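You operate a simulated robot arm through the tools that you are given. There is no shell and no other tool. Be economical: measure what you need, move in short steps, check, and stop when the job is done.

You run a simulated two-armed robot. Do the job below in one go: nothing can be reset, and whatever is moved stays where it is left.

## Task
Thread both curtain rings on the pole in its block and cap it again.
Fine: pull the brass end cap off first; push it home over the rings so that they can't be lost; leave the wooden napkin ring.

Only the result counts: the job must be done as asked and must still hold three seconds after the hand-in. Knocking over, shifting, dropping, spilling or breaking anything else fails it. A push-on lid holds only when it is set on centred and level and pressed home; a screw cap is set on level and turned clockwise until tight. Flat cloth is picked up by pressing the open fingertips on it (5 to 10 N) and closing them slowly along it; thin cloth reads only 2 to 8 mm in the jaws.

## Robot
Two 7-joint arms with two-finger parallel grippers on one trunk, on a base that drives. Base frame: it is fixed to the floor where the robot stands at the start and does not move with it; the origin is under the middle of the robot, x ahead of it, y to its left, z up; the surface under the hand at the start is at about z = 0.76. Lengths are in m, angles in rad, forces in N, time in s.
The left shoulder is at the start at [0.07, 0.177, 1.157], the right one opposite. With the tool pointing down near the work surface each hand reaches from about 0.1 to 0.72 m from the robot's upright axis, wherever it stands, measured 20 degrees to its own side. Places, roughly: packed cartons under the window [0.6, 0, 0.8]. Payload 3.43 kg a hand.
Tool frame (each hand has its own): the origin (TCP) lies between the finger pads and is the grasp point; the fingertips stand 0.03 m ahead of it; z points along the fingers, y is the line along which they close. The gripper opens to 0.094 m. The fingers are 0.028 m wide and 0.01 m thick; the gripper's body (0.05 by 0.096 m) begins 0.055 m behind the TCP.
Orientation is that of the tool frame in the base frame, as a unit quaternion [w, x, y, z]. With the fingers straight down and closing along the base's y, the tool's x points along the base's -x, its y along +y and its z along -z.

## Interface
- The arms move only by the tool step_arm. It takes "left_increments", "right_increments" or both (then of equal length, played together; a hand with none holds still); each is one flat list of numbers, 6 for each row, row after row: the shift along the tool's x, y, z in mm, then the turn, a rotation vector about the tool's x, y, z in rad. In form: [x, y, z, wx, wy, wz, x, y, z, wx, wy, wz, ...]. A call has 1 to 20 rows; each row shifts and turns the commanded pose from where the row before left it, along the tool's axes as they then stand. "left_hand" and "right_hand" are, for a hand that has rows, the finger opening in mm, from 0 to 94, set as the call begins (left out, the last holds). Rows are played at 5 a second. More than 0.05 m and 0.15 rad between two rows, or a gripper value outside its range, and nothing of the call is played. A pose out of reach is approached as far as the arm can. The call stops where the force on the tool passes 40 N (or 10 N more than at its start, if that is more) or the arm is blocked; 0.2 s more then pass. Each finger travels about 0.153 m/s and halts on what it meets, pressing with about 21 N; the grip force reading is that of the motor and also rises with nothing between the fingers. The clock runs only during rows and for 0.2 s after the last one: add rows that do not move to give the fingers time. It gives the time, the measured TCP pose, the force on the tool (base axes), the opening and the grip force at its end, in the units of the frame above (readings bear some noise), with the torque about the TCP (base axes, N m) and any sound that the robot's microphone picked up.
- Cameras (640 x 400 px; columns grow to the right, rows downward): "scene" is now at [0.1442, -0.0029, 1.4937]; the picture's right is [0.08, -1.00, 0.00], its down [-0.55, -0.05, -0.83] and it looks along [0.83, 0.07, -0.55] (base axes); focal length 214 px, centre (320, 200). "left" rides on the left gripper at [0.076, -0.014, -0.103] in its tool frame; the picture's right is [0.18, 0.98, 0.00], its down [-0.75, 0.14, -0.64] and it looks along [-0.63, 0.12, 0.77] (tool axes); focal length 243 px, centre (320, 200). "right" rides on the right gripper at [0.076, 0.014, -0.102] in its tool frame; the picture's right is [-0.18, 0.98, 0.00], its down [-0.75, -0.14, -0.64] and it looks along [-0.63, -0.12, 0.77] (tool axes); focal length 243 px, centre (320, 200).
- capture(camera): a new picture of that camera. It takes no simulated time.
- lift_body(by): slides the trunk up (or, below 0, down) by that many m; the arms and the scene camera ride with it, the base frame stays. It gives what a move gives, with no picture.
- steer(legs): drives the robot by 1 to 6 legs, each [ahead, turn to the left] in m and rad, along the robot's own axes; the way and the turn of a leg run together, so that a leg with both is an arc; at most 1.5 m and 3.142 rad a leg. The arms and the cameras ride along, it lands a little off, and it stops where it bumps. It gives what a move gives.
- pan_tilt(pan, tilt): turns the head with the scene camera to pan (to the left, within 1.501 rad either way) and tilt (down, from -0.506 to 1.204), counted from straight ahead of the robot. It gives what a move gives.
- probe_pixels(camera, pixels): for up to 12 pixels [column, row] of the newest picture of that camera ("zoom" is the newest enlarged one), the place [x, y, z] in the base frame of the surface seen there, good to about 0.002 m, but the place of the scene camera against the robot may be out by one fixed shift of up to 0.025 m in any direction. It takes no simulated time.
- zoom(camera, box): a new picture of the part [left, top, right, bottom] of that camera's present view, enlarged. It takes no simulated time.
- finish_job(): hands the job in; it is judged then, once.

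Work in short steps. Measure before you move; look again where a grasp or a placing could have gone wrong, and mend it. You have 80 turns and 58 pictures in all, those below and enlarged ones among them. Open the grippers and draw the arms clear of the work before you hand the job in, unless the task says otherwise; then end with one line.

The tools are called after "Emit:" by a JSON object that holds its "api" and its "payload". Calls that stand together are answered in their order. step_arm: Moves the arms, as the interface text tells. Its arguments: {"type":"object","properties":{"left_increments":{"type":"array","items":{"type":"number"}},"left_hand":{"type":"number"},"right_increments":{"type":"array","items":{"type":"number"}},"right_hand":{"type":"number"}},"required":[]} The other tools are called the same way: lift_body (by) slides the trunk up or down; steer (legs) drives the base; pan_tilt (pan, tilt) turns the head that bears the scene camera; capture (camera) takes a picture; probe_pixels (camera, pixels) gives the place of the surface under pixels of a picture; zoom (camera, box) takes an enlarged picture of a part of a camera's view; finish_job () hands the job in.

At the start:

```text
time: 0.0
left_position: [0.5014, 0.307, 1.3912]
left_ee_rot: [0.0, 0.001, 1.0, 0.0]
left_contact_force: [-0.1, 0.2, -0.5]
left_ft_torque: [-0.01, 0.01, -0.01]
left_opening: 0.094
left_grasp_force: 0.0
right_position: [0.347, -0.0929, 1.3201]
right_ee_rot: [0.0, 0.001, 1.0, 0.0]
right_contact_force: [-1.1, 0.6, -0.6]
right_ft_torque: [-0.01, -0.01, 0.02]
right_opening: 0.094
right_grasp_force: 0.1
trunk travel left (down, up): [-0.737, 0.103]
robot x, y, heading: [0.0039, -0.0027, 0.001]
head pan, tilt: [0.086, 0.583]
```

scene: 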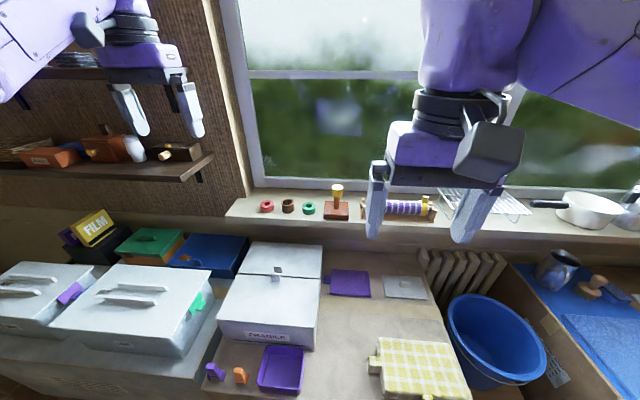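
right: 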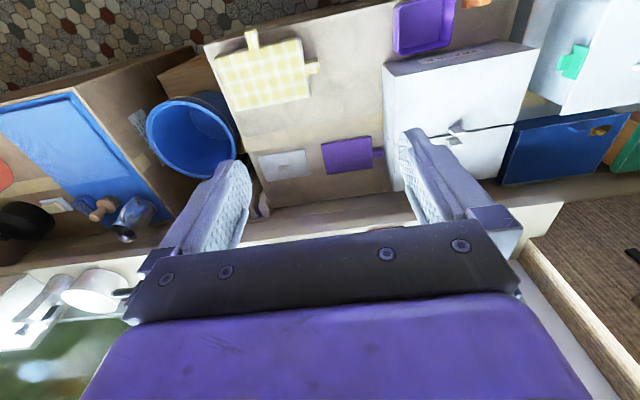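
left: 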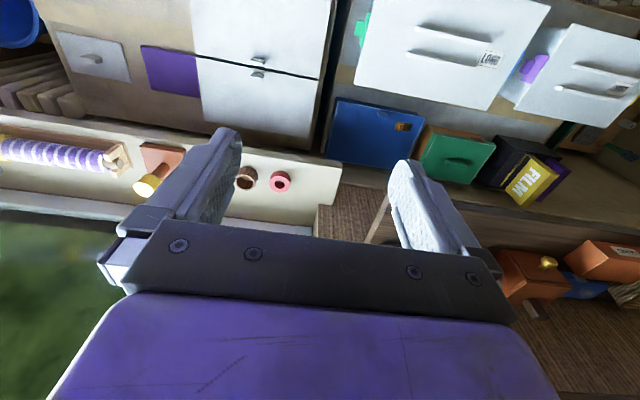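

The sill shows rings (red ~267,206; wood ~288,205; green ~309,208) and the pole in its block with a brass cap (~337,195). I zoom in there to measure.

Emit:
{"api": "zoom", "payload": {"camera": "scene", "box": [240, 170, 370, 250]}}

```text
4.92 times, centred on (305, 210) of scene
```

zoom: 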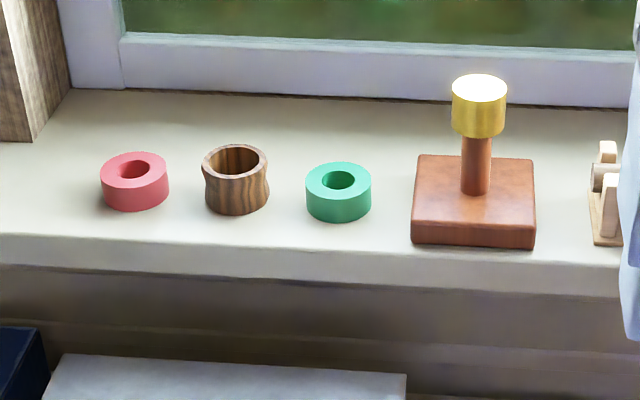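

The picture shows red and green rings, napkin ring, and capped pole. I probe their tops and edges.

Emit:
{"api": "probe_pixels", "payload": {"camera": "zoom", "pixels": [[479, 84], [478, 118], [475, 170], [440, 200], [420, 165], [525, 170], [135, 190], [110, 165], [160, 165], [338, 204], [312, 185], [365, 185]]}}

Emit:
{"api": "probe_pixels", "payload": {"camera": "zoom", "pixels": [[338, 166], [338, 194], [134, 155], [134, 182], [338, 183], [280, 225], [415, 232], [533, 235], [600, 240], [600, 145], [236, 207], [380, 115]]}}

```text
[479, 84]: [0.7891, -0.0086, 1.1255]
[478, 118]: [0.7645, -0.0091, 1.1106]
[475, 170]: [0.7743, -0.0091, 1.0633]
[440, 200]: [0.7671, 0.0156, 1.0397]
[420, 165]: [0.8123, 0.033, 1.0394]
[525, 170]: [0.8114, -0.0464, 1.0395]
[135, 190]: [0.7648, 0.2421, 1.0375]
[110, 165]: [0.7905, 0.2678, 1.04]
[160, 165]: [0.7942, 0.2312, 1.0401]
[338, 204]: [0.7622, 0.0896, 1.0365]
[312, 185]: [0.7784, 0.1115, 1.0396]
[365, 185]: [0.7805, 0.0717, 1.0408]
```

```text
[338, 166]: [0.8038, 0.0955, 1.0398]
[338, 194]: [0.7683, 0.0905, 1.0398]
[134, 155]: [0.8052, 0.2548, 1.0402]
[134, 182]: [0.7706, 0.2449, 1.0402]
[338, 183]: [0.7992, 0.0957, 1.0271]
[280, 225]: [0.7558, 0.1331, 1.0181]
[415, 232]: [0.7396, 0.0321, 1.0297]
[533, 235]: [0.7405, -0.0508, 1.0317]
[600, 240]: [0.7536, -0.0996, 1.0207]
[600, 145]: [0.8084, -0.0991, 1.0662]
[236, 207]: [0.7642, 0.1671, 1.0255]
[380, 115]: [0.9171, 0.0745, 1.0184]
```

The rings (top z≈1.04) and cap (≈[0.784,-0.009,1.11]) are past comfortable reach, so I tilt the head down to see how much room there is to drive ahead.

Emit:
{"api": "pan_tilt", "payload": {"pan": 0.0, "tilt": 1.2}}

Emit:
{"api": "capture", "payload": {"camera": "scene"}}

```text
time: 1.0
left_position: [0.5009, 0.3066, 1.3908]
left_ee_rot: [0.0, 0.0, 1.0, 0.0]
left_contact_force: [-0.2, 0.2, 0.4]
left_ft_torque: [0.01, -0.02, 0.01]
left_opening: 0.094
left_grasp_force: 0.0
right_position: [0.3473, -0.0915, 1.3206]
right_ee_rot: [0.0, 0.0, 1.0, 0.0]
right_contact_force: [0.2, -0.4, 0.4]
right_ft_torque: [0.0, -0.01, -0.01]
right_opening: 0.0939
right_grasp_force: 0.0
trunk travel left (down, up): [-0.737, 0.103]
robot x, y, heading: [0.0027, -0.0008, -0.001]
head pan, tilt: [0.0, 1.201]
```

```text
53 pictures are left
```

scene: 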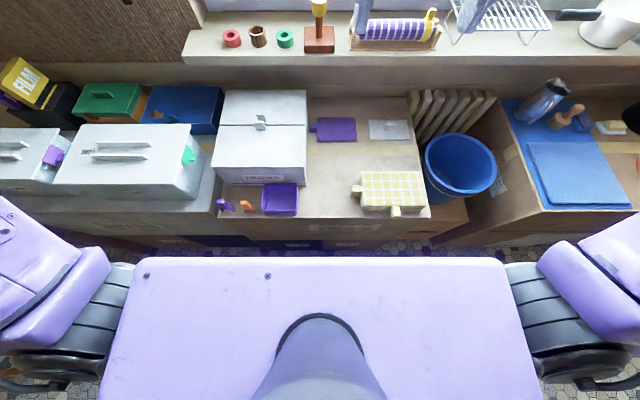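

The table's front edge is around row 215 and my body's front near row 258; I probe these to find clearance.

Emit:
{"api": "probe_pixels", "payload": {"camera": "scene", "pixels": [[320, 214], [240, 210], [320, 240], [420, 212], [150, 225], [320, 262], [400, 247], [500, 243], [180, 195], [320, 255], [600, 235], [270, 243]]}}

```text
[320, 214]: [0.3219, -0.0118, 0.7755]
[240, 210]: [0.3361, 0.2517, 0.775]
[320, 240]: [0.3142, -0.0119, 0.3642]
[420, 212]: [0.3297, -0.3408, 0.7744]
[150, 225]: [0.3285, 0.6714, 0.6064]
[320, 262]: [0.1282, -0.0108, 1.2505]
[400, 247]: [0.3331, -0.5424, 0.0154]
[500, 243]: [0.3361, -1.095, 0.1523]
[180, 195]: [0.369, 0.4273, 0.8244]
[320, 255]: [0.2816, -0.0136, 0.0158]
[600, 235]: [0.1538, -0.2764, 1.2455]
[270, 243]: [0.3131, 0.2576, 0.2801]
```

The table front is at x≈0.32, so there's only little room; first I test reach from here by moving both hands forward at height.

Emit:
{"api": "step_arm", "payload": {"right_increments": [-47, 8, 0, 0, 0, 0, -47, 8, 0, 0, 0, 0, -47, 8, 0, 0, 0, 0, -47, 8, 0, 0, 0, 0, -47, 8, 0, 0, 0, 0, -47, 8, 0, 0, 0, 0, -47, 8, 0, 0, 0, 0, -47, 8, 0, 0, 0, 0, 0, 0, 0, 0, 0, 0], "left_increments": [-25, -6, -10, 0, 0, 0, -25, -6, -10, 0, 0, 0, -25, -6, -10, 0, 0, 0, -25, -6, -10, 0, 0, 0, -25, -6, -10, 0, 0, 0, -25, -6, -10, 0, 0, 0, -25, -6, -10, 0, 0, 0, -25, -6, -10, 0, 0, 0, 0, 0, 0, 0, 0, 0]}}

Emit:
{"api": "capture", "payload": {"camera": "right"}}

Emit:
{"api": "capture", "payload": {"camera": "left"}}

```text
time: 3.0
left_position: [0.5081, 0.3049, 1.3939]
left_ee_rot: [0.002, -0.001, 1.0, -0.001]
left_contact_force: [-0.5, 0.1, 0.3]
left_ft_torque: [-0.03, 0.01, 0.0]
left_opening: 0.0939
left_grasp_force: 0.0
left hand out of reach, approached as far as the arm can: row 1, 2, 3, 4, 5, 6, 7, 8
right_position: [0.3949, -0.0839, 1.3168]
right_ee_rot: [0.001, 0.0, 1.0, 0.0]
right_contact_force: [-0.7, 0.1, -0.5]
right_ft_torque: [-0.03, 0.0, -0.03]
right_opening: 0.0942
right_grasp_force: 0.1
right hand out of reach, approached as far as the arm can: row 2, 3, 4, 5, 6, 7, 8
trunk travel left (down, up): [-0.737, 0.103]
robot x, y, heading: [0.0007, -0.0008, 0.004]
head pan, tilt: [0.0, 1.201]
```

```text
52 pictures are left
```

right: 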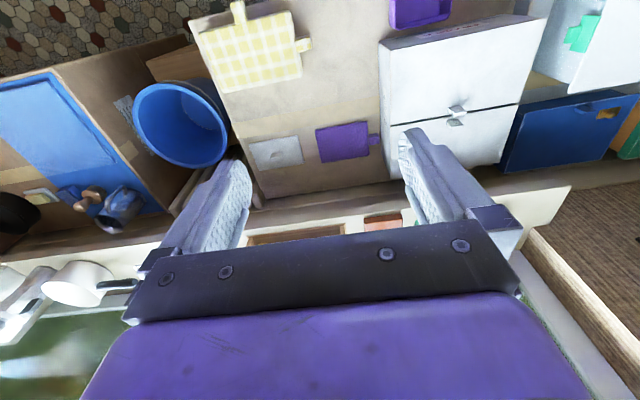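

```text
51 pictures are left
```

left: 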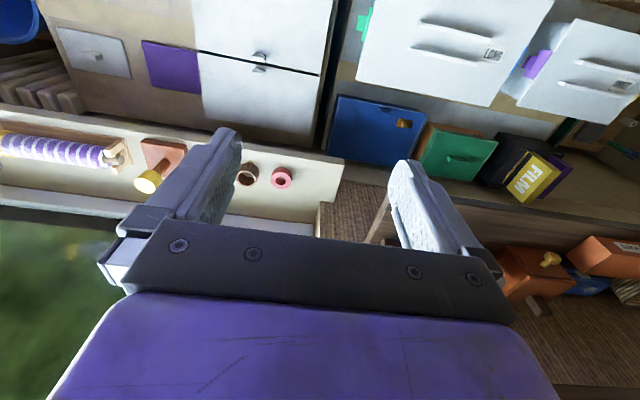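

Reach is limited by height: raising the trunk puts the shoulder level with the sill work. I raise it and look beside the robot for the base's outline.

Emit:
{"api": "lift_body", "payload": {"by": 0.1}}

Emit:
{"api": "pan_tilt", "payload": {"pan": 0.9, "tilt": 1.2}}

Emit:
{"api": "capture", "payload": {"camera": "scene"}}

```text
time: 4.3
left_position: [0.5084, 0.3052, 1.4946]
left_ee_rot: [0.002, 0.001, 1.0, 0.0]
left_contact_force: [0.1, -0.1, 0.3]
left_ft_torque: [0.0, 0.0, -0.02]
left_opening: 0.0938
left_grasp_force: 0.0
right_position: [0.3944, -0.0825, 1.4162]
right_ee_rot: [-0.001, 0.001, 1.0, -0.001]
right_contact_force: [0.1, -0.5, -0.4]
right_ft_torque: [-0.01, 0.0, 0.02]
right_opening: 0.0941
right_grasp_force: 0.0
trunk travel left (down, up): [-0.837, 0.003]
robot x, y, heading: [-0.0025, -0.001, 0.004]
head pan, tilt: [0.0, 1.201]
```

```text
time: 5.5
left_position: [0.5072, 0.3054, 1.4936]
left_ee_rot: [0.001, 0.0, 1.0, -0.001]
left_contact_force: [0.3, -0.1, 0.1]
left_ft_torque: [0.01, 0.02, 0.03]
left_opening: 0.094
left_grasp_force: 0.1
right_position: [0.3956, -0.0828, 1.4163]
right_ee_rot: [0.0, 0.0, 1.0, 0.0]
right_contact_force: [0.4, 0.7, -1.4]
right_ft_torque: [0.03, -0.02, 0.02]
right_opening: 0.0939
right_grasp_force: 0.0
trunk travel left (down, up): [-0.837, 0.003]
robot x, y, heading: [-0.0024, 0.0013, 0.006]
head pan, tilt: [0.901, 1.201]
```

```text
50 pictures are left
```

scene: 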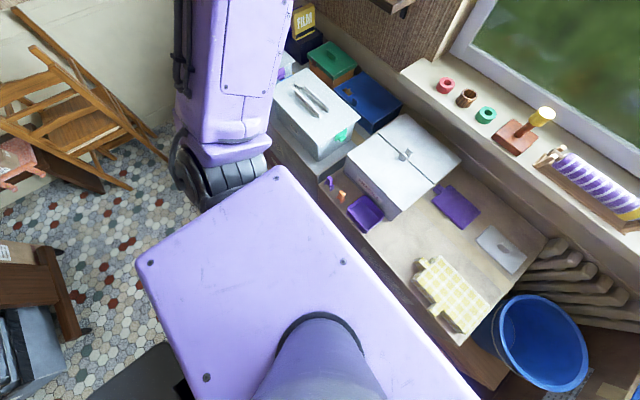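

A dark shape (~140,370) could be the base's rear-left; I probe it and gaps near the front.

Emit:
{"api": "probe_pixels", "payload": {"camera": "scene", "pixels": [[160, 345], [120, 370], [165, 365], [95, 396], [170, 390], [160, 335], [290, 170], [325, 190], [360, 255], [400, 310], [447, 370], [275, 172]]}}

```text
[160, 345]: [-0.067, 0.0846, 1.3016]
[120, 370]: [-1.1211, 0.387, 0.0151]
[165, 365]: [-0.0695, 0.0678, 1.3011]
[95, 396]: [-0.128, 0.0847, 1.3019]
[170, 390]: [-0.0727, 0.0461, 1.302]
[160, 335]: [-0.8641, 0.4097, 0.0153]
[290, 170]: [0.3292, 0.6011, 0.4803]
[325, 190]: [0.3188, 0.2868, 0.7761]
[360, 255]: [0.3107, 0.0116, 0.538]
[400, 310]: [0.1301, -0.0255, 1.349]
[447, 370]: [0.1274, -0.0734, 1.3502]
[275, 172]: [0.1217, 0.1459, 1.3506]
```

The base outline isn't visible, so I drive a cautious 0.05 m and then tilt both tools 0.6 rad forward to gain reach.

Emit:
{"api": "steer", "payload": {"legs": [[0.05, 0.0]]}}

Emit:
{"api": "step_arm", "payload": {"right_increments": [0, 0, 30, 0, -0.1, 0, 0, 0, 30, 0, -0.1, 0, 0, 0, 30, 0, -0.1, 0, 0, 0, 30, 0, -0.1, 0, 0, 0, 30, 0, -0.1, 0, 0, 0, 30, 0, -0.1, 0, 0, 0, 0, 0, 0, 0], "left_increments": [0, 0, 30, 0, -0.1, 0, 0, 0, 30, 0, -0.1, 0, 0, 0, 30, 0, -0.1, 0, 0, 0, 30, 0, -0.1, 0, 0, 0, 30, 0, -0.1, 0, 0, 0, 30, 0, -0.1, 0, 0, 0, 0, 0, 0, 0]}}

```text
time: 6.5
left_position: [0.5459, 0.3054, 1.4937]
left_ee_rot: [0.001, 0.0, 1.0, 0.001]
left_contact_force: [1.0, 0.5, -0.2]
left_ft_torque: [-0.03, 0.06, 0.02]
left_opening: 0.0943
left_grasp_force: 0.0
right_position: [0.434, -0.0839, 1.4158]
right_ee_rot: [-0.001, 0.0, 1.0, 0.001]
right_contact_force: [-0.1, 0.7, -0.4]
right_ft_torque: [0.0, 0.03, -0.04]
right_opening: 0.0939
right_grasp_force: 0.0
trunk travel left (down, up): [-0.837, 0.003]
robot x, y, heading: [0.0409, -0.0026, 0.002]
head pan, tilt: [0.901, 1.201]
stopped in leg 1: the robot was blocked; the commanded pose is now the measured one
```

```text
time: 8.2
left_position: [0.5871, 0.3048, 1.3216]
left_ee_rot: [0.298, 0.001, 0.955, 0.001]
left_contact_force: [-0.5, 0.9, -0.2]
left_ft_torque: [0.03, -0.02, -0.02]
left_opening: 0.0938
left_grasp_force: 0.0
right_position: [0.474, -0.0826, 1.2439]
right_ee_rot: [0.296, 0.0, 0.955, 0.0]
right_contact_force: [-1.2, 0.0, -0.2]
right_ft_torque: [-0.01, 0.0, 0.0]
right_opening: 0.0941
right_grasp_force: 0.1
trunk travel left (down, up): [-0.837, 0.003]
robot x, y, heading: [0.0347, -0.0013, 0.0]
head pan, tilt: [0.901, 1.201]
```

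Blocked after 0.037 m—that's all the driving room; tilt worked. Now I move the right hand in front of the cap and the left in front of the red ring to view them.

Emit:
{"api": "step_arm", "payload": {"right_increments": [-21, 14, 29, 0, 0, 0, -21, 14, 29, 0, 0, 0, -21, 14, 29, 0, 0, 0, -21, 14, 29, 0, 0, 0, -21, 14, 29, 0, 0, 0, 0, 0, 0, 0, 0, 0], "left_increments": [9, -11, 33, 0, 0, 0, 9, -11, 33, 0, 0, 0, 9, -11, 33, 0, 0, 0, 9, -11, 33, 0, 0, 0, 9, -11, 33, 0, 0, 0, 0, 0, 0, 0, 0, 0]}}

Emit:
{"api": "capture", "payload": {"camera": "right"}}

Emit:
{"api": "capture", "payload": {"camera": "left"}}

```text
time: 9.6
left_position: [0.643, 0.2503, 1.1629]
left_ee_rot: [0.298, 0.0, 0.955, 0.0]
left_contact_force: [0.4, -0.8, 0.5]
left_ft_torque: [0.01, 0.03, -0.03]
left_opening: 0.0938
left_grasp_force: 0.2
right_position: [0.6432, -0.0121, 1.1853]
right_ee_rot: [0.296, 0.0, 0.955, 0.001]
right_contact_force: [-0.3, -0.3, 0.2]
right_ft_torque: [-0.01, -0.02, -0.01]
right_opening: 0.094
right_grasp_force: 0.1
trunk travel left (down, up): [-0.837, 0.003]
robot x, y, heading: [0.0374, -0.0008, 0.001]
head pan, tilt: [0.901, 1.201]
```

```text
49 pictures are left
```

right: 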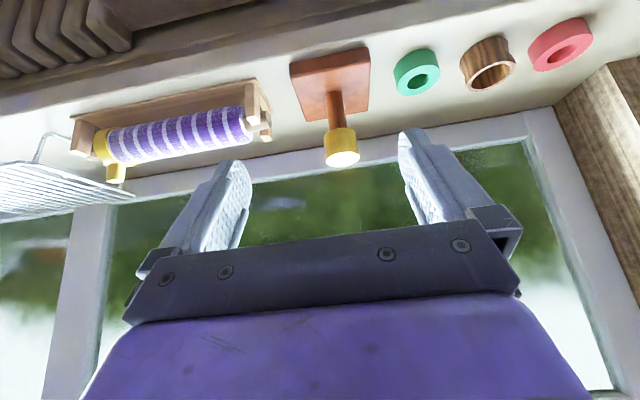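

```text
48 pictures are left
```

left: 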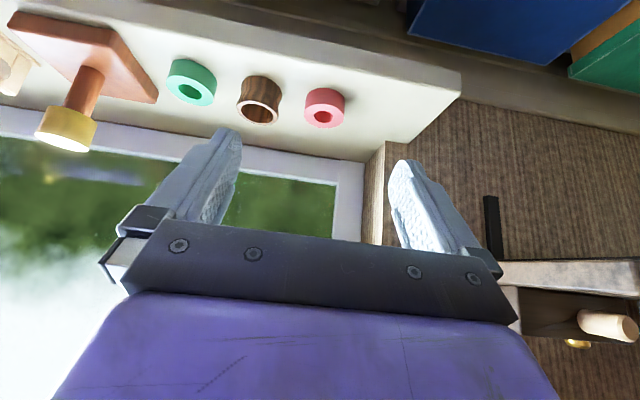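

Good views: cap at (341,148) and green ring (417,75) in the right camera. I zoom in on both cameras for accurate centres.

Emit:
{"api": "zoom", "payload": {"camera": "right", "box": [260, 30, 460, 180]}}

Emit:
{"api": "zoom", "payload": {"camera": "left", "box": [150, 40, 390, 160]}}

Emit:
{"api": "probe_pixels", "payload": {"camera": "right", "pixels": [[343, 158], [343, 162], [340, 138], [328, 138], [352, 138], [337, 105], [335, 112], [300, 60], [365, 60], [320, 85], [357, 157], [330, 160]]}}

```text
2.67 times, centred on (360, 105) of right
```

zoom: 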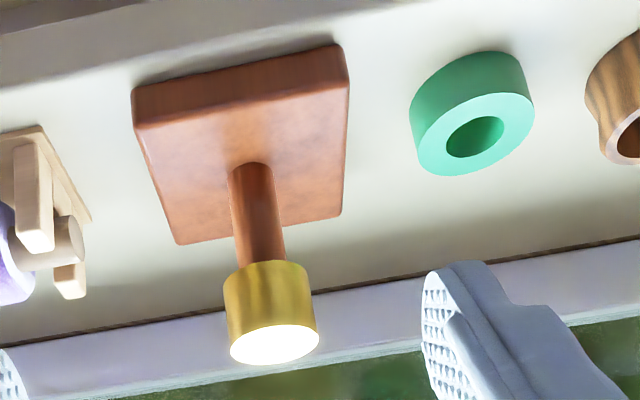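

```text
2.67 times, centred on (270, 100) of left
```

zoom: 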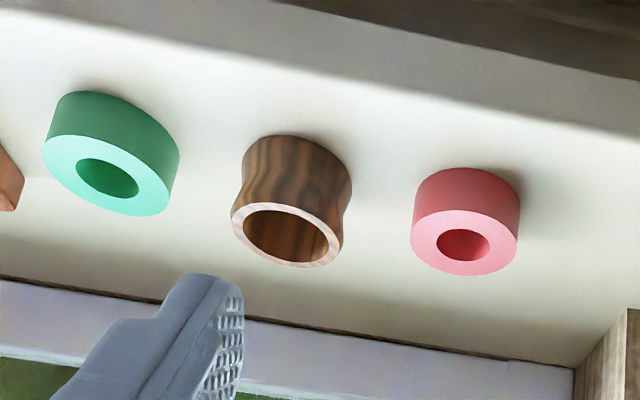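

```text
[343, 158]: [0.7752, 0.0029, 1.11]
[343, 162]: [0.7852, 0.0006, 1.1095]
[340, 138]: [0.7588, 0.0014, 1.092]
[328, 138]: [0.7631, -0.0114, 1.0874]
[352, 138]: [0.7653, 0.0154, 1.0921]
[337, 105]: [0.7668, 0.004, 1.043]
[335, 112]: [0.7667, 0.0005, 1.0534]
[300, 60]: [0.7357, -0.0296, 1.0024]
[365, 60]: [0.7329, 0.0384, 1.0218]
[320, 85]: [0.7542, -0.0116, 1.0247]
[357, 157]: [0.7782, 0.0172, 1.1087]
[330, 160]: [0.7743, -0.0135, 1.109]
```

The hand camera reads ~15 mm lower and ~10 mm left of the scene camera, so I rely on it. I probe the red and green tops in the left zoom.

Emit:
{"api": "probe_pixels", "payload": {"camera": "zoom", "pixels": [[415, 240], [514, 247], [466, 214], [462, 272], [425, 225], [500, 265], [48, 150], [165, 190], [115, 148], [100, 208], [560, 200], [415, 200]]}}

Emit:
{"api": "probe_pixels", "payload": {"camera": "right", "pixels": [[399, 80], [457, 66], [436, 70], [417, 93], [442, 87], [405, 90], [409, 71], [330, 152], [354, 150], [344, 165], [339, 155], [350, 153]]}}

```text
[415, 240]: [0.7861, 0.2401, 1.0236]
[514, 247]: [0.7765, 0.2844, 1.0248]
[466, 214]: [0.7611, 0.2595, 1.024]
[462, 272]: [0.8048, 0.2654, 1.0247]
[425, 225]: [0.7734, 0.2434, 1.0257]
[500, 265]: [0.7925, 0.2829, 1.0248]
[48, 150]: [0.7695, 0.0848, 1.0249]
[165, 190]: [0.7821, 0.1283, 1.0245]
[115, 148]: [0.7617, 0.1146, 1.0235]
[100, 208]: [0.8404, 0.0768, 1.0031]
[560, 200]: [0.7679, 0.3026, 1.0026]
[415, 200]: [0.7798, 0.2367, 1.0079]
```

```text
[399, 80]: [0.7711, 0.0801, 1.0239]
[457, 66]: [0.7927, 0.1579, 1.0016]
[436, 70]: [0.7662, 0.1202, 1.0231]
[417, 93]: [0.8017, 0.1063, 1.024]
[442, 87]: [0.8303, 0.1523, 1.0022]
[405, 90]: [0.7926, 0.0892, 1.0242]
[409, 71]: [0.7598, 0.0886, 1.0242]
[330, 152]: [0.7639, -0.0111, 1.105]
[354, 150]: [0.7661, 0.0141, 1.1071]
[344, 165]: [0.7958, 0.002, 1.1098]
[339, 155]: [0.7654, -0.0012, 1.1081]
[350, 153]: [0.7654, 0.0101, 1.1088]
```

Best fits: cap centre ≈(0.780, 0.002), z 1.083–1.110; red ring ≈(0.783, 0.262); green ≈(0.781, 0.1035); sill z≈1.0025. I bring the right hand, opened to 70 mm, around the cap.

Emit:
{"api": "step_arm", "payload": {"right_increments": [-7.9, 4, 16.9, 0, 0, 0, -7.9, 4, 16.9, 0, 0, 0, -7.9, 4, 16.9, 0, 0, 0, -7.9, 2, 16.9, 0, 0, 0, -7.9, 0, 16.9, 0, 0, 0, -7.9, 0, 16.9, 0, 0, 0, -7.9, 0, 16.9, 0, 0, 0, -7.9, 0, 16.9, 0, 0, 0, 0, 0, 0, 0, 0, 0], "right_hand": 70}}

Emit:
{"api": "capture", "payload": {"camera": "right"}}

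Emit:
{"api": "capture", "payload": {"camera": "left"}}

```text
time: 11.6
left_position: [0.6441, 0.2506, 1.1629]
left_ee_rot: [0.296, 0.0, 0.955, 0.0]
left_contact_force: [1.0, -0.2, 1.0]
left_ft_torque: [0.04, -0.02, -0.01]
left_opening: 0.0937
left_grasp_force: 0.2
right_position: [0.7725, 0.0022, 1.1077]
right_ee_rot: [0.295, 0.0, 0.956, 0.0]
right_contact_force: [0.2, 0.3, 0.3]
right_ft_torque: [0.0, -0.02, 0.02]
right_opening: 0.0702
right_grasp_force: 0.0
trunk travel left (down, up): [-0.837, 0.003]
robot x, y, heading: [0.0385, 0.0026, -0.0]
head pan, tilt: [0.901, 1.201]
```

```text
45 pictures are left
```

right: 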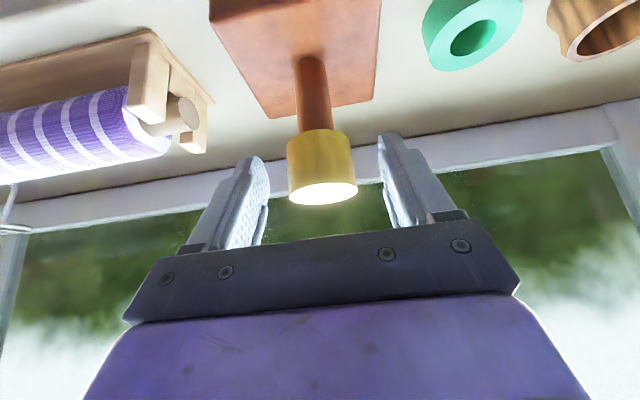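

```text
44 pictures are left
```

left: 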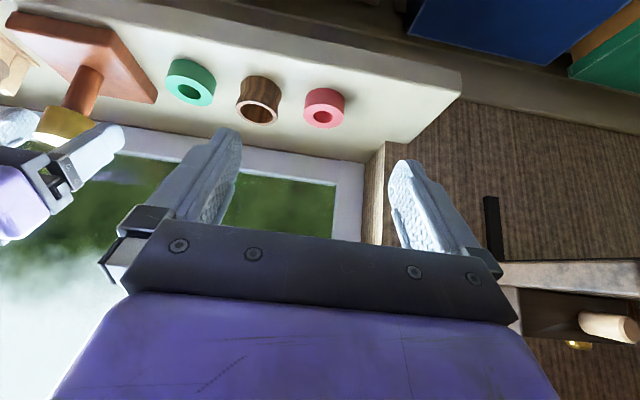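

The cap sits between the fingers (cols 287–358 vs pads ~262–380). I probe it before closing.

Emit:
{"api": "probe_pixels", "payload": {"camera": "right", "pixels": [[291, 165], [355, 165], [323, 165], [323, 187], [323, 202], [292, 195], [356, 188], [315, 110], [300, 110], [330, 110], [315, 70], [323, 135]]}}

```text
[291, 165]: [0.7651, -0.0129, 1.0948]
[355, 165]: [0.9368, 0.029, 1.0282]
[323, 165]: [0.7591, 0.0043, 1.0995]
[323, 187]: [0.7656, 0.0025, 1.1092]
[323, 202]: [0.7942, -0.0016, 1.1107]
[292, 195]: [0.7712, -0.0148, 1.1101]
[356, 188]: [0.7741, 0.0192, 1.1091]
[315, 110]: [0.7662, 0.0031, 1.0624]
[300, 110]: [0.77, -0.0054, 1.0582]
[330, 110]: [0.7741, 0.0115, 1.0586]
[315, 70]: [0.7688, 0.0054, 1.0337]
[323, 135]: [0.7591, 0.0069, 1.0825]
```

Cap centre ≈(0.7775, 0.0025), well placed. I close the right fingers on it.

Emit:
{"api": "step_arm", "payload": {"right_increments": [0, 0, 0, 0, 0, 0, 0, 0, 0, 0, 0, 0, 0, 0, 0, 0, 0, 0, 0, 0, 0, 0, 0, 0], "right_hand": 20}}

```text
time: 12.6
left_position: [0.6453, 0.2508, 1.1612]
left_ee_rot: [0.297, 0.0, 0.955, 0.0]
left_contact_force: [0.0, -0.2, 0.7]
left_ft_torque: [0.0, -0.01, -0.04]
left_opening: 0.0939
left_grasp_force: 0.2
right_position: [0.7723, 0.0025, 1.1082]
right_ee_rot: [0.296, -0.001, 0.955, 0.0]
right_contact_force: [-0.5, 1.3, 0.0]
right_ft_torque: [0.07, -0.04, 0.05]
right_opening: 0.0366
right_grasp_force: 21.2
trunk travel left (down, up): [-0.837, 0.003]
robot x, y, heading: [0.0404, -0.0001, 0.002]
head pan, tilt: [0.901, 1.201]
```

Grip 36.6 mm at 21 N. Pull straight up by small steps, watching the force.

Emit:
{"api": "step_arm", "payload": {"right_increments": [-1.13, 0, -1.65, 0, 0, 0, -1.13, 0, -1.65, 0, 0, 0, -1.13, 0, -1.65, 0, 0, 0, 0, 0, 0, 0, 0, 0]}}

Emit:
{"api": "capture", "payload": {"camera": "right"}}

```text
time: 13.6
left_position: [0.6447, 0.2516, 1.162]
left_ee_rot: [0.297, 0.0, 0.955, 0.0]
left_contact_force: [0.0, -0.4, -0.3]
left_ft_torque: [0.02, 0.0, 0.01]
left_opening: 0.0938
left_grasp_force: 0.0
right_position: [0.7717, 0.0013, 1.1137]
right_ee_rot: [0.296, 0.0, 0.955, 0.0]
right_contact_force: [-3.7, 1.3, -1.1]
right_ft_torque: [0.0, 0.05, 0.03]
right_opening: 0.0368
right_grasp_force: 20.5
trunk travel left (down, up): [-0.837, 0.003]
robot x, y, heading: [0.0387, -0.0039, -0.0]
head pan, tilt: [0.901, 1.201]
```

```text
43 pictures are left
```

right: 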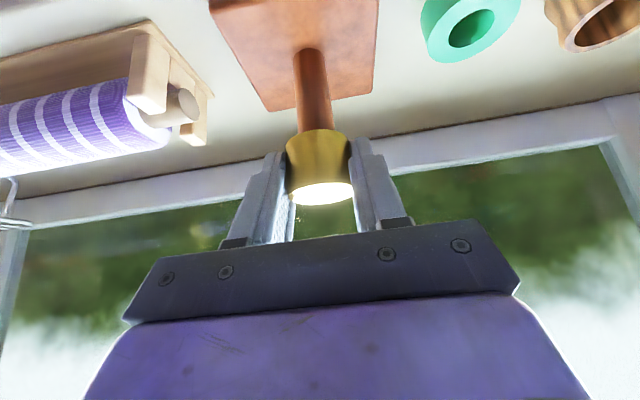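

The force is near zero, so I check that the cap came up and the block stayed on the sill.

Emit:
{"api": "probe_pixels", "payload": {"camera": "right", "pixels": [[270, 80], [350, 80], [275, 30], [320, 192], [320, 165], [312, 100], [312, 120]]}}

```text
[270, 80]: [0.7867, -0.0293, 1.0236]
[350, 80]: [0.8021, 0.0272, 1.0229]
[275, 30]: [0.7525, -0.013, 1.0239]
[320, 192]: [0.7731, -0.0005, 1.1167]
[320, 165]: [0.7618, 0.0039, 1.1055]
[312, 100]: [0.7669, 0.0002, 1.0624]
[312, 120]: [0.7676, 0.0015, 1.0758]
```

Cap up 6 mm, block still at z 1.024. I continue straight up 50 mm.

Emit:
{"api": "step_arm", "payload": {"right_increments": [-2.26, 0, -3.3, 0, 0, 0, -2.26, 0, -3.3, 0, 0, 0, -2.26, 0, -3.3, 0, 0, 0, -2.26, 0, -3.3, 0, 0, 0, -2.26, 0, -3.3, 0, 0, 0, -5.65, 0, -8.25, 0, 0, 0, -5.65, 0, -8.25, 0, 0, 0, -5.65, 0, -8.25, 0, 0, 0, 0, 0, 0, 0, 0, 0]}}

Emit:
{"api": "capture", "payload": {"camera": "right"}}

```text
time: 15.6
left_position: [0.6439, 0.2508, 1.1628]
left_ee_rot: [0.297, 0.0, 0.955, 0.0]
left_contact_force: [-0.1, -0.2, 0.2]
left_ft_torque: [0.02, 0.01, 0.01]
left_opening: 0.094
left_grasp_force: 0.1
right_position: [0.7742, -0.0009, 1.165]
right_ee_rot: [0.295, 0.0, 0.956, 0.0]
right_contact_force: [0.2, -0.2, -0.1]
right_ft_torque: [0.0, 0.01, -0.02]
right_opening: 0.0368
right_grasp_force: 20.8
trunk travel left (down, up): [-0.837, 0.003]
robot x, y, heading: [0.0336, -0.0035, 0.002]
head pan, tilt: [0.901, 1.201]
```

```text
42 pictures are left
```

right: 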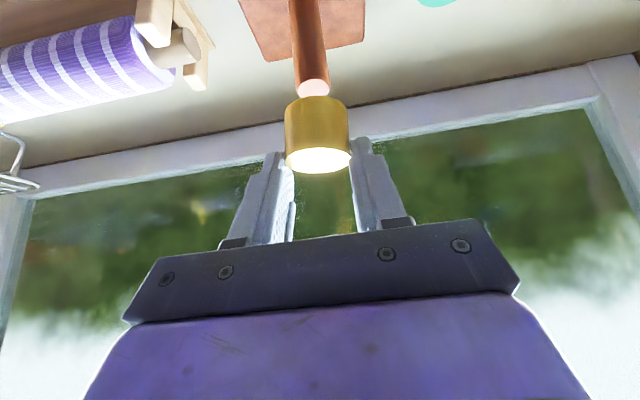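

The pole top (313,88) is free, but the cap moved in the grip (now rows 97–172). I probe to see how it's held.

Emit:
{"api": "probe_pixels", "payload": {"camera": "right", "pixels": [[318, 152], [318, 165], [318, 170], [318, 130], [318, 105], [290, 125], [347, 125], [290, 160], [348, 155], [313, 88], [304, 88], [322, 88]]}}

Emit:
{"api": "zoom", "payload": {"camera": "right", "box": [230, 50, 430, 250]}}

```text
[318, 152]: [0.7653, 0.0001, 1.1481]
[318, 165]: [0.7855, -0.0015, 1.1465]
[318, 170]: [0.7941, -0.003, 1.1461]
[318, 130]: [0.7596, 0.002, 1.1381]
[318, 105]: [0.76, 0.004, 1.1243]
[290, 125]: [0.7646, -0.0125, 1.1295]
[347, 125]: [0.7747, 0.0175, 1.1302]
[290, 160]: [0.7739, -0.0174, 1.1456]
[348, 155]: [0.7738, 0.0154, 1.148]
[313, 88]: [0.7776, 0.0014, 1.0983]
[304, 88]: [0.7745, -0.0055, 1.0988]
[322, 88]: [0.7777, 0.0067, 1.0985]
```

```text
2.00 times, centred on (330, 150) of right
```

zoom: 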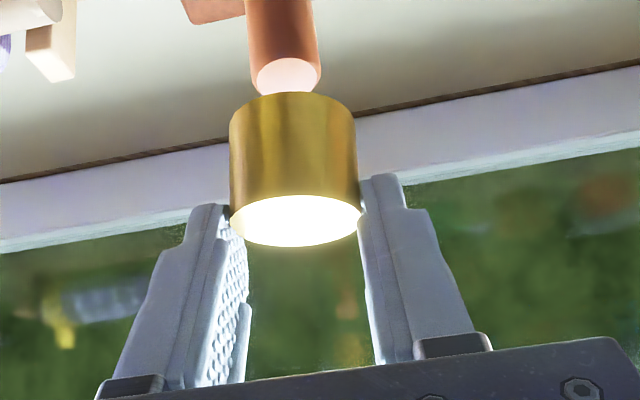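

The cap slipped ~20 mm down in the grip but is level and still held over ~12 mm; pole top is at z 1.0985. I back the right hand with the cap away to the right and bring the left to a pre-grasp of the red ring.

Emit:
{"api": "step_arm", "payload": {"right_increments": [13.6, 0, -21.4, 0, 0, 0, 13.6, 0, -21.4, 0, 0, 0, 13.6, 0, -21.4, 0, 0, 0, 13.6, 0, -21.4, 0, 0, 0, 13.6, 0, -21.4, 0, 0, 0, 13.6, 0, -21.4, 0, 0, 0, 0, -30, 0, 0, 0, 0, 0, -30, 0, 0, 0, 0, 0, -30, 0, 0, 0, 0, 0, -30, 0, 0, 0, 0, 0, -30, 0, 0, 0, 0, 0, -30, 0, 0, 0, 0, 0, -30, 0, 0, 0, 0, 0, 0, 0, 0, 0, 0], "left_increments": [-6.3, 1.9, 19.4, 0, 0, 0, -6.3, 1.9, 19.4, 0, 0, 0, -6.3, 1.9, 19.4, 0, 0, 0, -6.3, 1.9, 19.4, 0, 0, 0, -6.3, 1.9, 19.4, 0, 0, 0, -6.3, 1.9, 19.4, 0, 0, 0, 0, 0, 0, 0, 0, 0, 0, 0, 0, 0, 0, 0, 0, 0, 0, 0, 0, 0, 0, 0, 0, 0, 0, 0, 0, 0, 0, 0, 0, 0, 0, 0, 0, 0, 0, 0, 0, 0, 0, 0, 0, 0, 0, 0, 0, 0, 0, 0], "left_hand": 70}}

Emit:
{"api": "capture", "payload": {"camera": "left"}}

Emit:
{"api": "capture", "payload": {"camera": "right"}}

```text
time: 18.6
left_position: [0.7424, 0.2638, 1.0862]
left_ee_rot: [0.298, 0.0, 0.955, 0.0]
left_contact_force: [0.9, -0.3, 0.0]
left_ft_torque: [-0.02, 0.03, 0.03]
left_opening: 0.0699
left_grasp_force: 0.1
right_position: [0.6336, -0.2089, 1.2239]
right_ee_rot: [0.296, 0.0, 0.955, 0.0]
right_contact_force: [0.3, 0.2, 0.2]
right_ft_torque: [0.0, 0.0, -0.02]
right_opening: 0.0371
right_grasp_force: 21.0
trunk travel left (down, up): [-0.837, 0.003]
robot x, y, heading: [0.0353, 0.0004, -0.001]
head pan, tilt: [0.901, 1.201]
```

```text
40 pictures are left
```

left: 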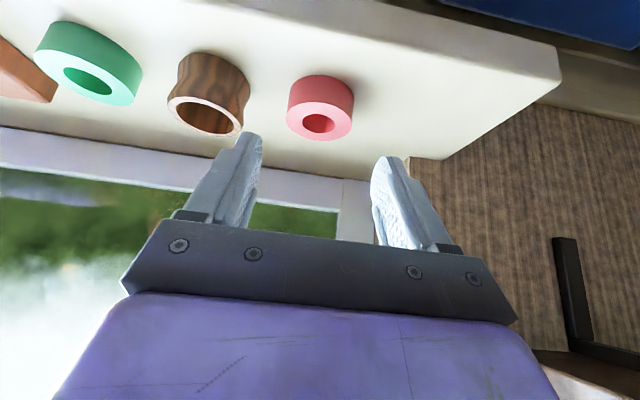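

```text
39 pictures are left
```

right: 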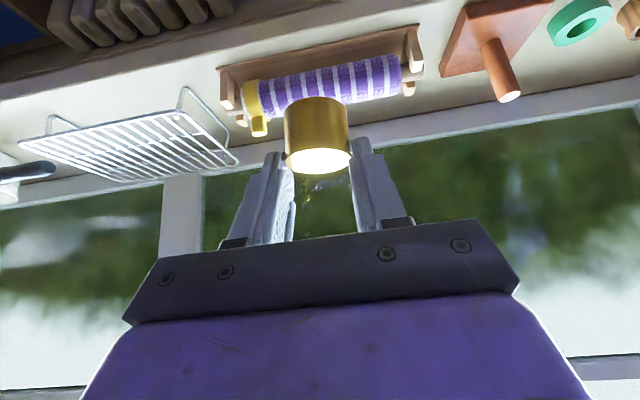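

The cap is held steady. Next I zoom the left view on the red ring (320,107) for a closer centre.

Emit:
{"api": "zoom", "payload": {"camera": "left", "box": [260, 60, 380, 150]}}

```text
4.44 times, centred on (320, 105) of left
```

zoom: 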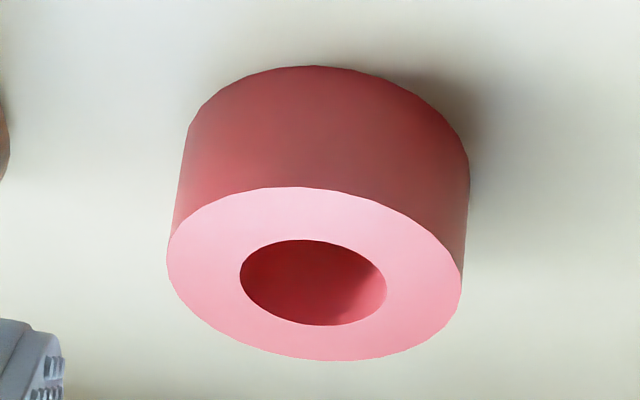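

Emit:
{"api": "probe_pixels", "payload": {"camera": "zoom", "pixels": [[172, 260], [456, 285], [295, 192], [338, 357], [205, 205], [430, 335], [220, 320], [420, 228], [236, 280], [391, 290], [300, 236], [325, 329]]}}

```text
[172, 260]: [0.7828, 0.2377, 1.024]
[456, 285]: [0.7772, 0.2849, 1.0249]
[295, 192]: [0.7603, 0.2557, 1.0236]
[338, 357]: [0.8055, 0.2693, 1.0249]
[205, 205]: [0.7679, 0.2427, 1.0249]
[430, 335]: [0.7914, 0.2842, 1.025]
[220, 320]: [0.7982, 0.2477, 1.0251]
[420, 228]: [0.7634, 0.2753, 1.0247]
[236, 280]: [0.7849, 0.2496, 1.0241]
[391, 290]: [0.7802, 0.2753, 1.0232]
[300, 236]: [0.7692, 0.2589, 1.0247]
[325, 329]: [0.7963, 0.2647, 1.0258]
```

Ring centre ≈(0.7815, 0.262), hole ~25 mm. I advance along the tool axis to the grasp pose.

Emit:
{"api": "step_arm", "payload": {"left_increments": [0.3, 0, 11.8, 0, 0, 0, 0.3, 0, 11.8, 0, 0, 0, 0.3, 0, 11.8, 0, 0, 0, 0.3, 0, 11.8, 0, 0, 0, 0.3, 0, 11.8, 0, 0, 0, 0, 0, 0, 0, 0, 0], "left_hand": 64}}

Emit:
{"api": "capture", "payload": {"camera": "left"}}

```text
time: 19.9
left_position: [0.7744, 0.2624, 1.0378]
left_ee_rot: [0.298, -0.001, 0.955, 0.0]
left_contact_force: [0.1, -0.7, 0.8]
left_ft_torque: [0.02, 0.03, 0.02]
left_opening: 0.064
left_grasp_force: 0.1
right_position: [0.6336, -0.2091, 1.2241]
right_ee_rot: [0.295, 0.0, 0.955, 0.0]
right_contact_force: [-0.3, 0.1, 0.2]
right_ft_torque: [-0.01, 0.0, -0.01]
right_opening: 0.0371
right_grasp_force: 20.7
trunk travel left (down, up): [-0.837, 0.003]
robot x, y, heading: [0.034, -0.0007, 0.002]
head pan, tilt: [0.901, 1.201]
```

```text
37 pictures are left
```

left: 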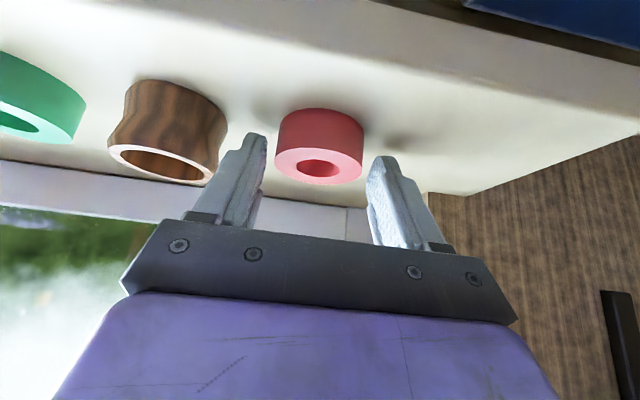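

Ring centred between the fingers (319 vs 316 midpoint). Close.

Emit:
{"api": "step_arm", "payload": {"left_increments": [0, 0, 0, 0, 0, 0, 0, 0, 0, 0, 0, 0, 0, 0, 0, 0, 0, 0], "left_hand": 25}}

Emit:
{"api": "step_arm", "payload": {"left_increments": [-5.65, 0, -8.25, 0, 0, 0, -5.65, 0, -8.25, 0, 0, 0, -5.65, 0, -8.25, 0, 0, 0, 0, 0, 0, 0, 0, 0]}}

Emit:
{"api": "zoom", "payload": {"camera": "left", "box": [200, 80, 440, 230]}}

```text
time: 20.8
left_position: [0.7758, 0.2626, 1.0367]
left_ee_rot: [0.298, 0.0, 0.955, 0.001]
left_contact_force: [-0.4, 0.2, 0.6]
left_ft_torque: [0.01, -0.02, -0.01]
left_opening: 0.0469
left_grasp_force: 20.7
right_position: [0.6344, -0.2104, 1.2226]
right_ee_rot: [0.295, 0.0, 0.955, 0.0]
right_contact_force: [-1.5, -0.5, -0.4]
right_ft_torque: [-0.01, 0.02, 0.01]
right_opening: 0.0371
right_grasp_force: 20.6
trunk travel left (down, up): [-0.837, 0.003]
robot x, y, heading: [0.0387, -0.0002, -0.001]
head pan, tilt: [0.901, 1.201]
```

```text
time: 21.8
left_position: [0.7743, 0.2646, 1.0669]
left_ee_rot: [0.297, 0.001, 0.955, -0.001]
left_contact_force: [-0.3, -0.1, 0.2]
left_ft_torque: [0.01, 0.02, 0.02]
left_opening: 0.047
left_grasp_force: 21.0
right_position: [0.6341, -0.2098, 1.2238]
right_ee_rot: [0.295, 0.0, 0.956, 0.0]
right_contact_force: [0.5, -0.1, -0.5]
right_ft_torque: [0.0, 0.05, -0.01]
right_opening: 0.0369
right_grasp_force: 20.9
trunk travel left (down, up): [-0.837, 0.003]
robot x, y, heading: [0.0361, -0.004, 0.001]
head pan, tilt: [0.901, 1.201]
```

```text
2.67 times, centred on (320, 155) of left
```

zoom: 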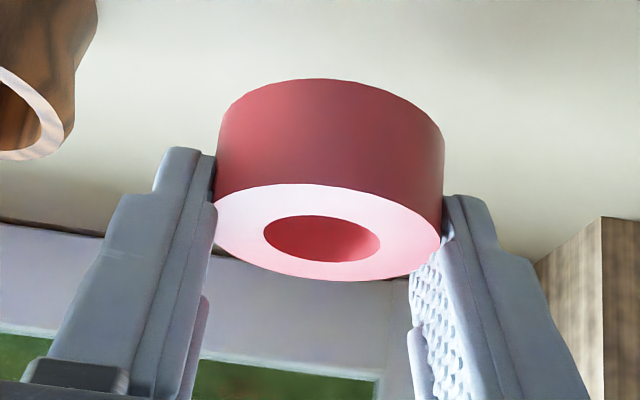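

Ring lifted. I probe its rim to get its centre and level relative to the TCP.

Emit:
{"api": "probe_pixels", "payload": {"camera": "zoom", "pixels": [[222, 212], [434, 240], [318, 188], [330, 276], [260, 238], [384, 242], [318, 211], [325, 265], [250, 195], [400, 268], [250, 255], [405, 210]]}}

```text
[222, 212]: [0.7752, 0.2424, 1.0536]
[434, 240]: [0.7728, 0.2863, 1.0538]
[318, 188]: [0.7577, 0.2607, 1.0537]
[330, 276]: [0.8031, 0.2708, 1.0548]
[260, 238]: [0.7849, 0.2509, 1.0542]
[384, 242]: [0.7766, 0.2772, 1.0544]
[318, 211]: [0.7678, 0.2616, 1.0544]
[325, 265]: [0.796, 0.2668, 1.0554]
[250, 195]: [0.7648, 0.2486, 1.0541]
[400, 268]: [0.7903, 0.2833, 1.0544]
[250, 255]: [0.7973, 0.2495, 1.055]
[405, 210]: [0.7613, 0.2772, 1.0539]
```

Ring centre is ~+6 mm x from the TCP, level, top 12.5 mm below TCP. I raise it and carry it to above the pole.

Emit:
{"api": "step_arm", "payload": {"left_increments": [-12.4, 0, -18.15, 0, 0, 0, -12.4, 0, -18.15, 0, 0, 0, -12.4, 0, -18.15, 0, 0, 0, -12.4, 0, -18.15, 0, 0, 0, 0, -32.5, 0, 0, 0, 0, 0, -32.5, 0, 0, 0, 0, 0, -32.5, 0, 0, 0, 0, 0, -32.5, 0, 0, 0, 0, 0, -32.5, 0, 0, 0, 0, 0, -32.5, 0, 0, 0, 0, 0, -32.5, 0, 0, 0, 0, 0, -32.5, 0, 0, 0, 0, 0, 0, 0, 0, 0, 0, 0, 0, 0, 0, 0, 0]}}

Emit:
{"api": "capture", "payload": {"camera": "left"}}

```text
time: 24.8
left_position: [0.7751, 0.0029, 1.1585]
left_ee_rot: [0.297, 0.001, 0.955, -0.001]
left_contact_force: [-0.4, 0.4, 0.9]
left_ft_torque: [0.0, -0.01, 0.01]
left_opening: 0.0467
left_grasp_force: 21.3
right_position: [0.6336, -0.2101, 1.224]
right_ee_rot: [0.296, 0.0, 0.955, 0.0]
right_contact_force: [-0.2, -0.3, -0.4]
right_ft_torque: [-0.03, -0.05, -0.04]
right_opening: 0.0369
right_grasp_force: 20.8
trunk travel left (down, up): [-0.837, 0.003]
robot x, y, heading: [0.0401, 0.0011, -0.003]
head pan, tilt: [0.901, 1.201]
```

```text
35 pictures are left
```

left: 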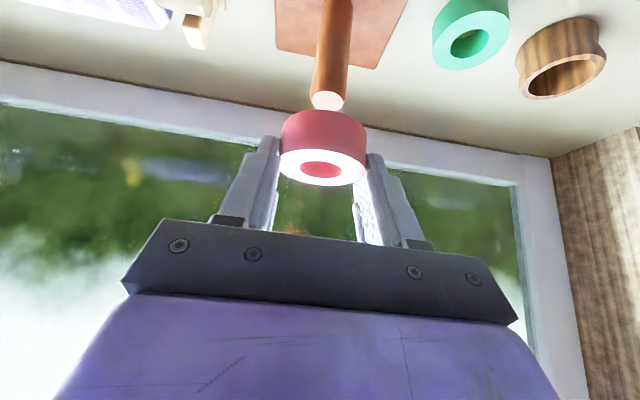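

The pole top (327,100) and ring (322,165) are both visible; I zoom to get precise relative positions.

Emit:
{"api": "zoom", "payload": {"camera": "left", "box": [260, 70, 390, 200]}}

```text
3.08 times, centred on (325, 135) of left
```

zoom: 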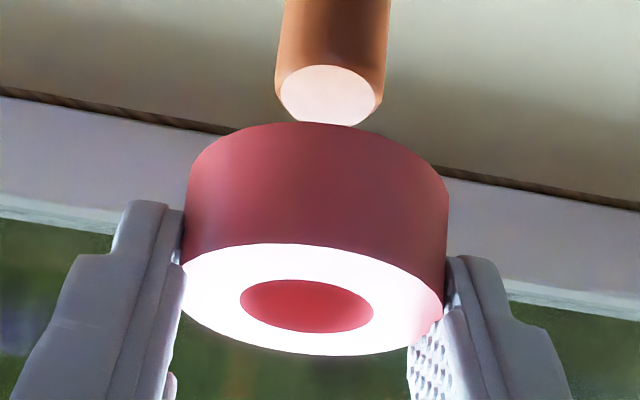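

Emit:
{"api": "probe_pixels", "payload": {"camera": "zoom", "pixels": [[190, 280], [438, 310], [310, 247], [315, 351], [238, 302], [376, 312], [306, 277], [308, 336], [284, 88], [378, 95], [330, 68], [330, 118]]}}

```text
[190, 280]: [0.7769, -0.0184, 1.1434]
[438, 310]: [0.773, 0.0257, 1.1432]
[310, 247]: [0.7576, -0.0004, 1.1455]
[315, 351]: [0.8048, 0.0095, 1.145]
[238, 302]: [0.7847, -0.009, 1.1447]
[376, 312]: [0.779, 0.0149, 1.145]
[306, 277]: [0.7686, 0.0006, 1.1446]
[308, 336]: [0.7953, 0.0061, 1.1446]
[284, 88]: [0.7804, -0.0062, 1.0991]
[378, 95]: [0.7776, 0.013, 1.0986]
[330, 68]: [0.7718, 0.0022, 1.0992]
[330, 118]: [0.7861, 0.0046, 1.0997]
```

Hole centre ≈(0.7819, 0.0032), pole ≈(0.7797, 0.0034): I shift x by −2 mm and lower 48 mm in 6 mm rows.

Emit:
{"api": "step_arm", "payload": {"left_increments": [1.65, 0, -1.13, 0, 0, 0, 3.39, 0, 4.95, 0, 0, 0, 3.39, 0, 4.95, 0, 0, 0, 3.39, 0, 4.95, 0, 0, 0, 3.39, 0, 4.95, 0, 0, 0, 3.39, 0, 4.95, 0, 0, 0, 3.39, 0, 4.95, 0, 0, 0, 3.39, 0, 4.95, 0, 0, 0, 3.39, 0, 4.95, 0, 0, 0, 0, 0, 0, 0, 0, 0]}}

Emit:
{"api": "capture", "payload": {"camera": "left"}}

```text
time: 26.9
left_position: [0.7739, 0.0029, 1.1068]
left_ee_rot: [0.297, -0.001, 0.955, 0.001]
left_contact_force: [0.8, -0.1, -0.5]
left_ft_torque: [0.0, -0.02, -0.02]
left_opening: 0.047
left_grasp_force: 21.4
right_position: [0.6341, -0.2096, 1.2232]
right_ee_rot: [0.296, 0.0, 0.955, 0.0]
right_contact_force: [-0.1, -0.4, -0.7]
right_ft_torque: [0.0, 0.03, -0.03]
right_opening: 0.0364
right_grasp_force: 20.7
trunk travel left (down, up): [-0.837, 0.003]
robot x, y, heading: [0.0406, -0.0009, -0.0]
head pan, tilt: [0.901, 1.201]
```

```text
33 pictures are left
```

left: 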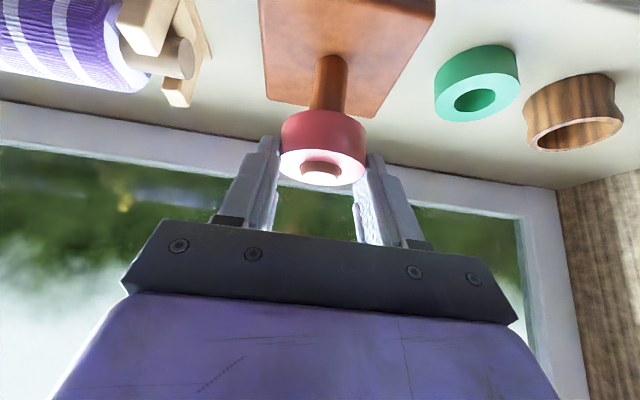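

The pole shows in the ring's hole with no force. I lower 46 mm more to just above the block.

Emit:
{"api": "step_arm", "payload": {"left_increments": [3.28, 0, 4.79, 0, 0, 0, 3.28, 0, 4.79, 0, 0, 0, 3.28, 0, 4.79, 0, 0, 0, 3.28, 0, 4.79, 0, 0, 0, 3.28, 0, 4.79, 0, 0, 0, 3.28, 0, 4.79, 0, 0, 0, 3.28, 0, 4.79, 0, 0, 0, 3.28, 0, 4.79, 0, 0, 0, 0, 0, 0, 0, 0, 0]}}

Emit:
{"api": "capture", "payload": {"camera": "left"}}

```text
time: 28.9
left_position: [0.7737, 0.0016, 1.0617]
left_ee_rot: [0.297, 0.0, 0.955, 0.001]
left_contact_force: [0.0, -0.1, -1.1]
left_ft_torque: [0.02, 0.06, -0.01]
left_opening: 0.047
left_grasp_force: 21.1
right_position: [0.6343, -0.2084, 1.2243]
right_ee_rot: [0.296, 0.001, 0.955, 0.0]
right_contact_force: [-0.4, 0.1, -0.6]
right_ft_torque: [0.02, -0.01, 0.01]
right_opening: 0.0368
right_grasp_force: 20.9
trunk travel left (down, up): [-0.837, 0.003]
robot x, y, heading: [0.0335, -0.0001, -0.003]
head pan, tilt: [0.901, 1.201]
```

```text
32 pictures are left
```

left: 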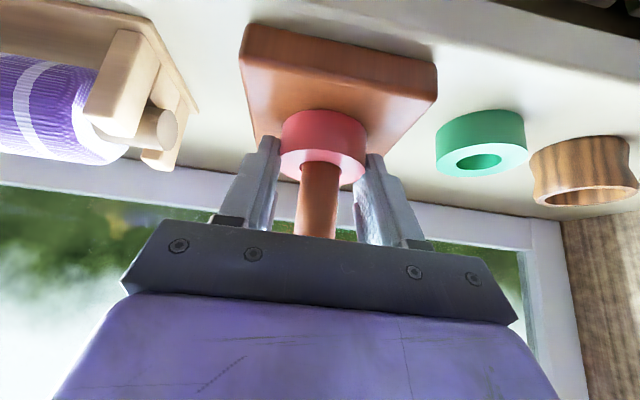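

Ring is ~3 mm above the block and clear. I lower 3 mm, then open.

Emit:
{"api": "step_arm", "payload": {"left_increments": [0.85, 0, 1.24, 0, 0, 0, 0.85, 0, 1.24, 0, 0, 0, 0, 0, 0, 0, 0, 0]}}

Emit:
{"api": "step_arm", "payload": {"left_increments": [0, 0, 0, 0, 0, 0, 0, 0, 0, 0, 0, 0], "left_hand": 66}}

Emit:
{"api": "capture", "payload": {"camera": "left"}}

```text
time: 29.8
left_position: [0.7727, 0.0008, 1.0594]
left_ee_rot: [0.299, 0.0, 0.954, 0.0]
left_contact_force: [0.2, 0.8, 11.3]
left_ft_torque: [0.05, 0.09, 0.01]
left_opening: 0.0472
left_grasp_force: 20.9
right_position: [0.6316, -0.2092, 1.2249]
right_ee_rot: [0.297, 0.0, 0.955, 0.0]
right_contact_force: [-0.1, -0.4, -1.1]
right_ft_torque: [0.0, 0.04, 0.01]
right_opening: 0.037
right_grasp_force: 21.1
trunk travel left (down, up): [-0.837, 0.003]
robot x, y, heading: [0.0353, -0.006, -0.003]
head pan, tilt: [0.901, 1.201]
```

```text
time: 30.4
left_position: [0.7725, 0.0019, 1.0579]
left_ee_rot: [0.297, 0.001, 0.955, 0.0]
left_contact_force: [-0.5, -0.1, 1.2]
left_ft_torque: [0.03, -0.02, 0.03]
left_opening: 0.0658
left_grasp_force: 0.1
right_position: [0.6343, -0.2094, 1.2233]
right_ee_rot: [0.296, 0.001, 0.955, 0.001]
right_contact_force: [-0.5, 0.7, -0.3]
right_ft_torque: [0.01, 0.01, 0.0]
right_opening: 0.0367
right_grasp_force: 20.6
trunk travel left (down, up): [-0.837, 0.003]
robot x, y, heading: [0.0381, -0.001, -0.006]
head pan, tilt: [0.901, 1.201]
```

```text
31 pictures are left
```

left: 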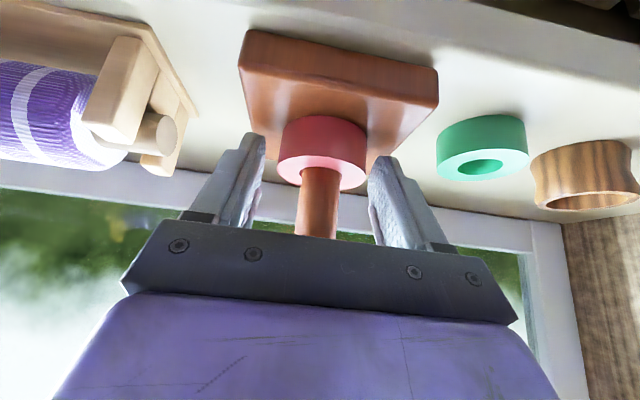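

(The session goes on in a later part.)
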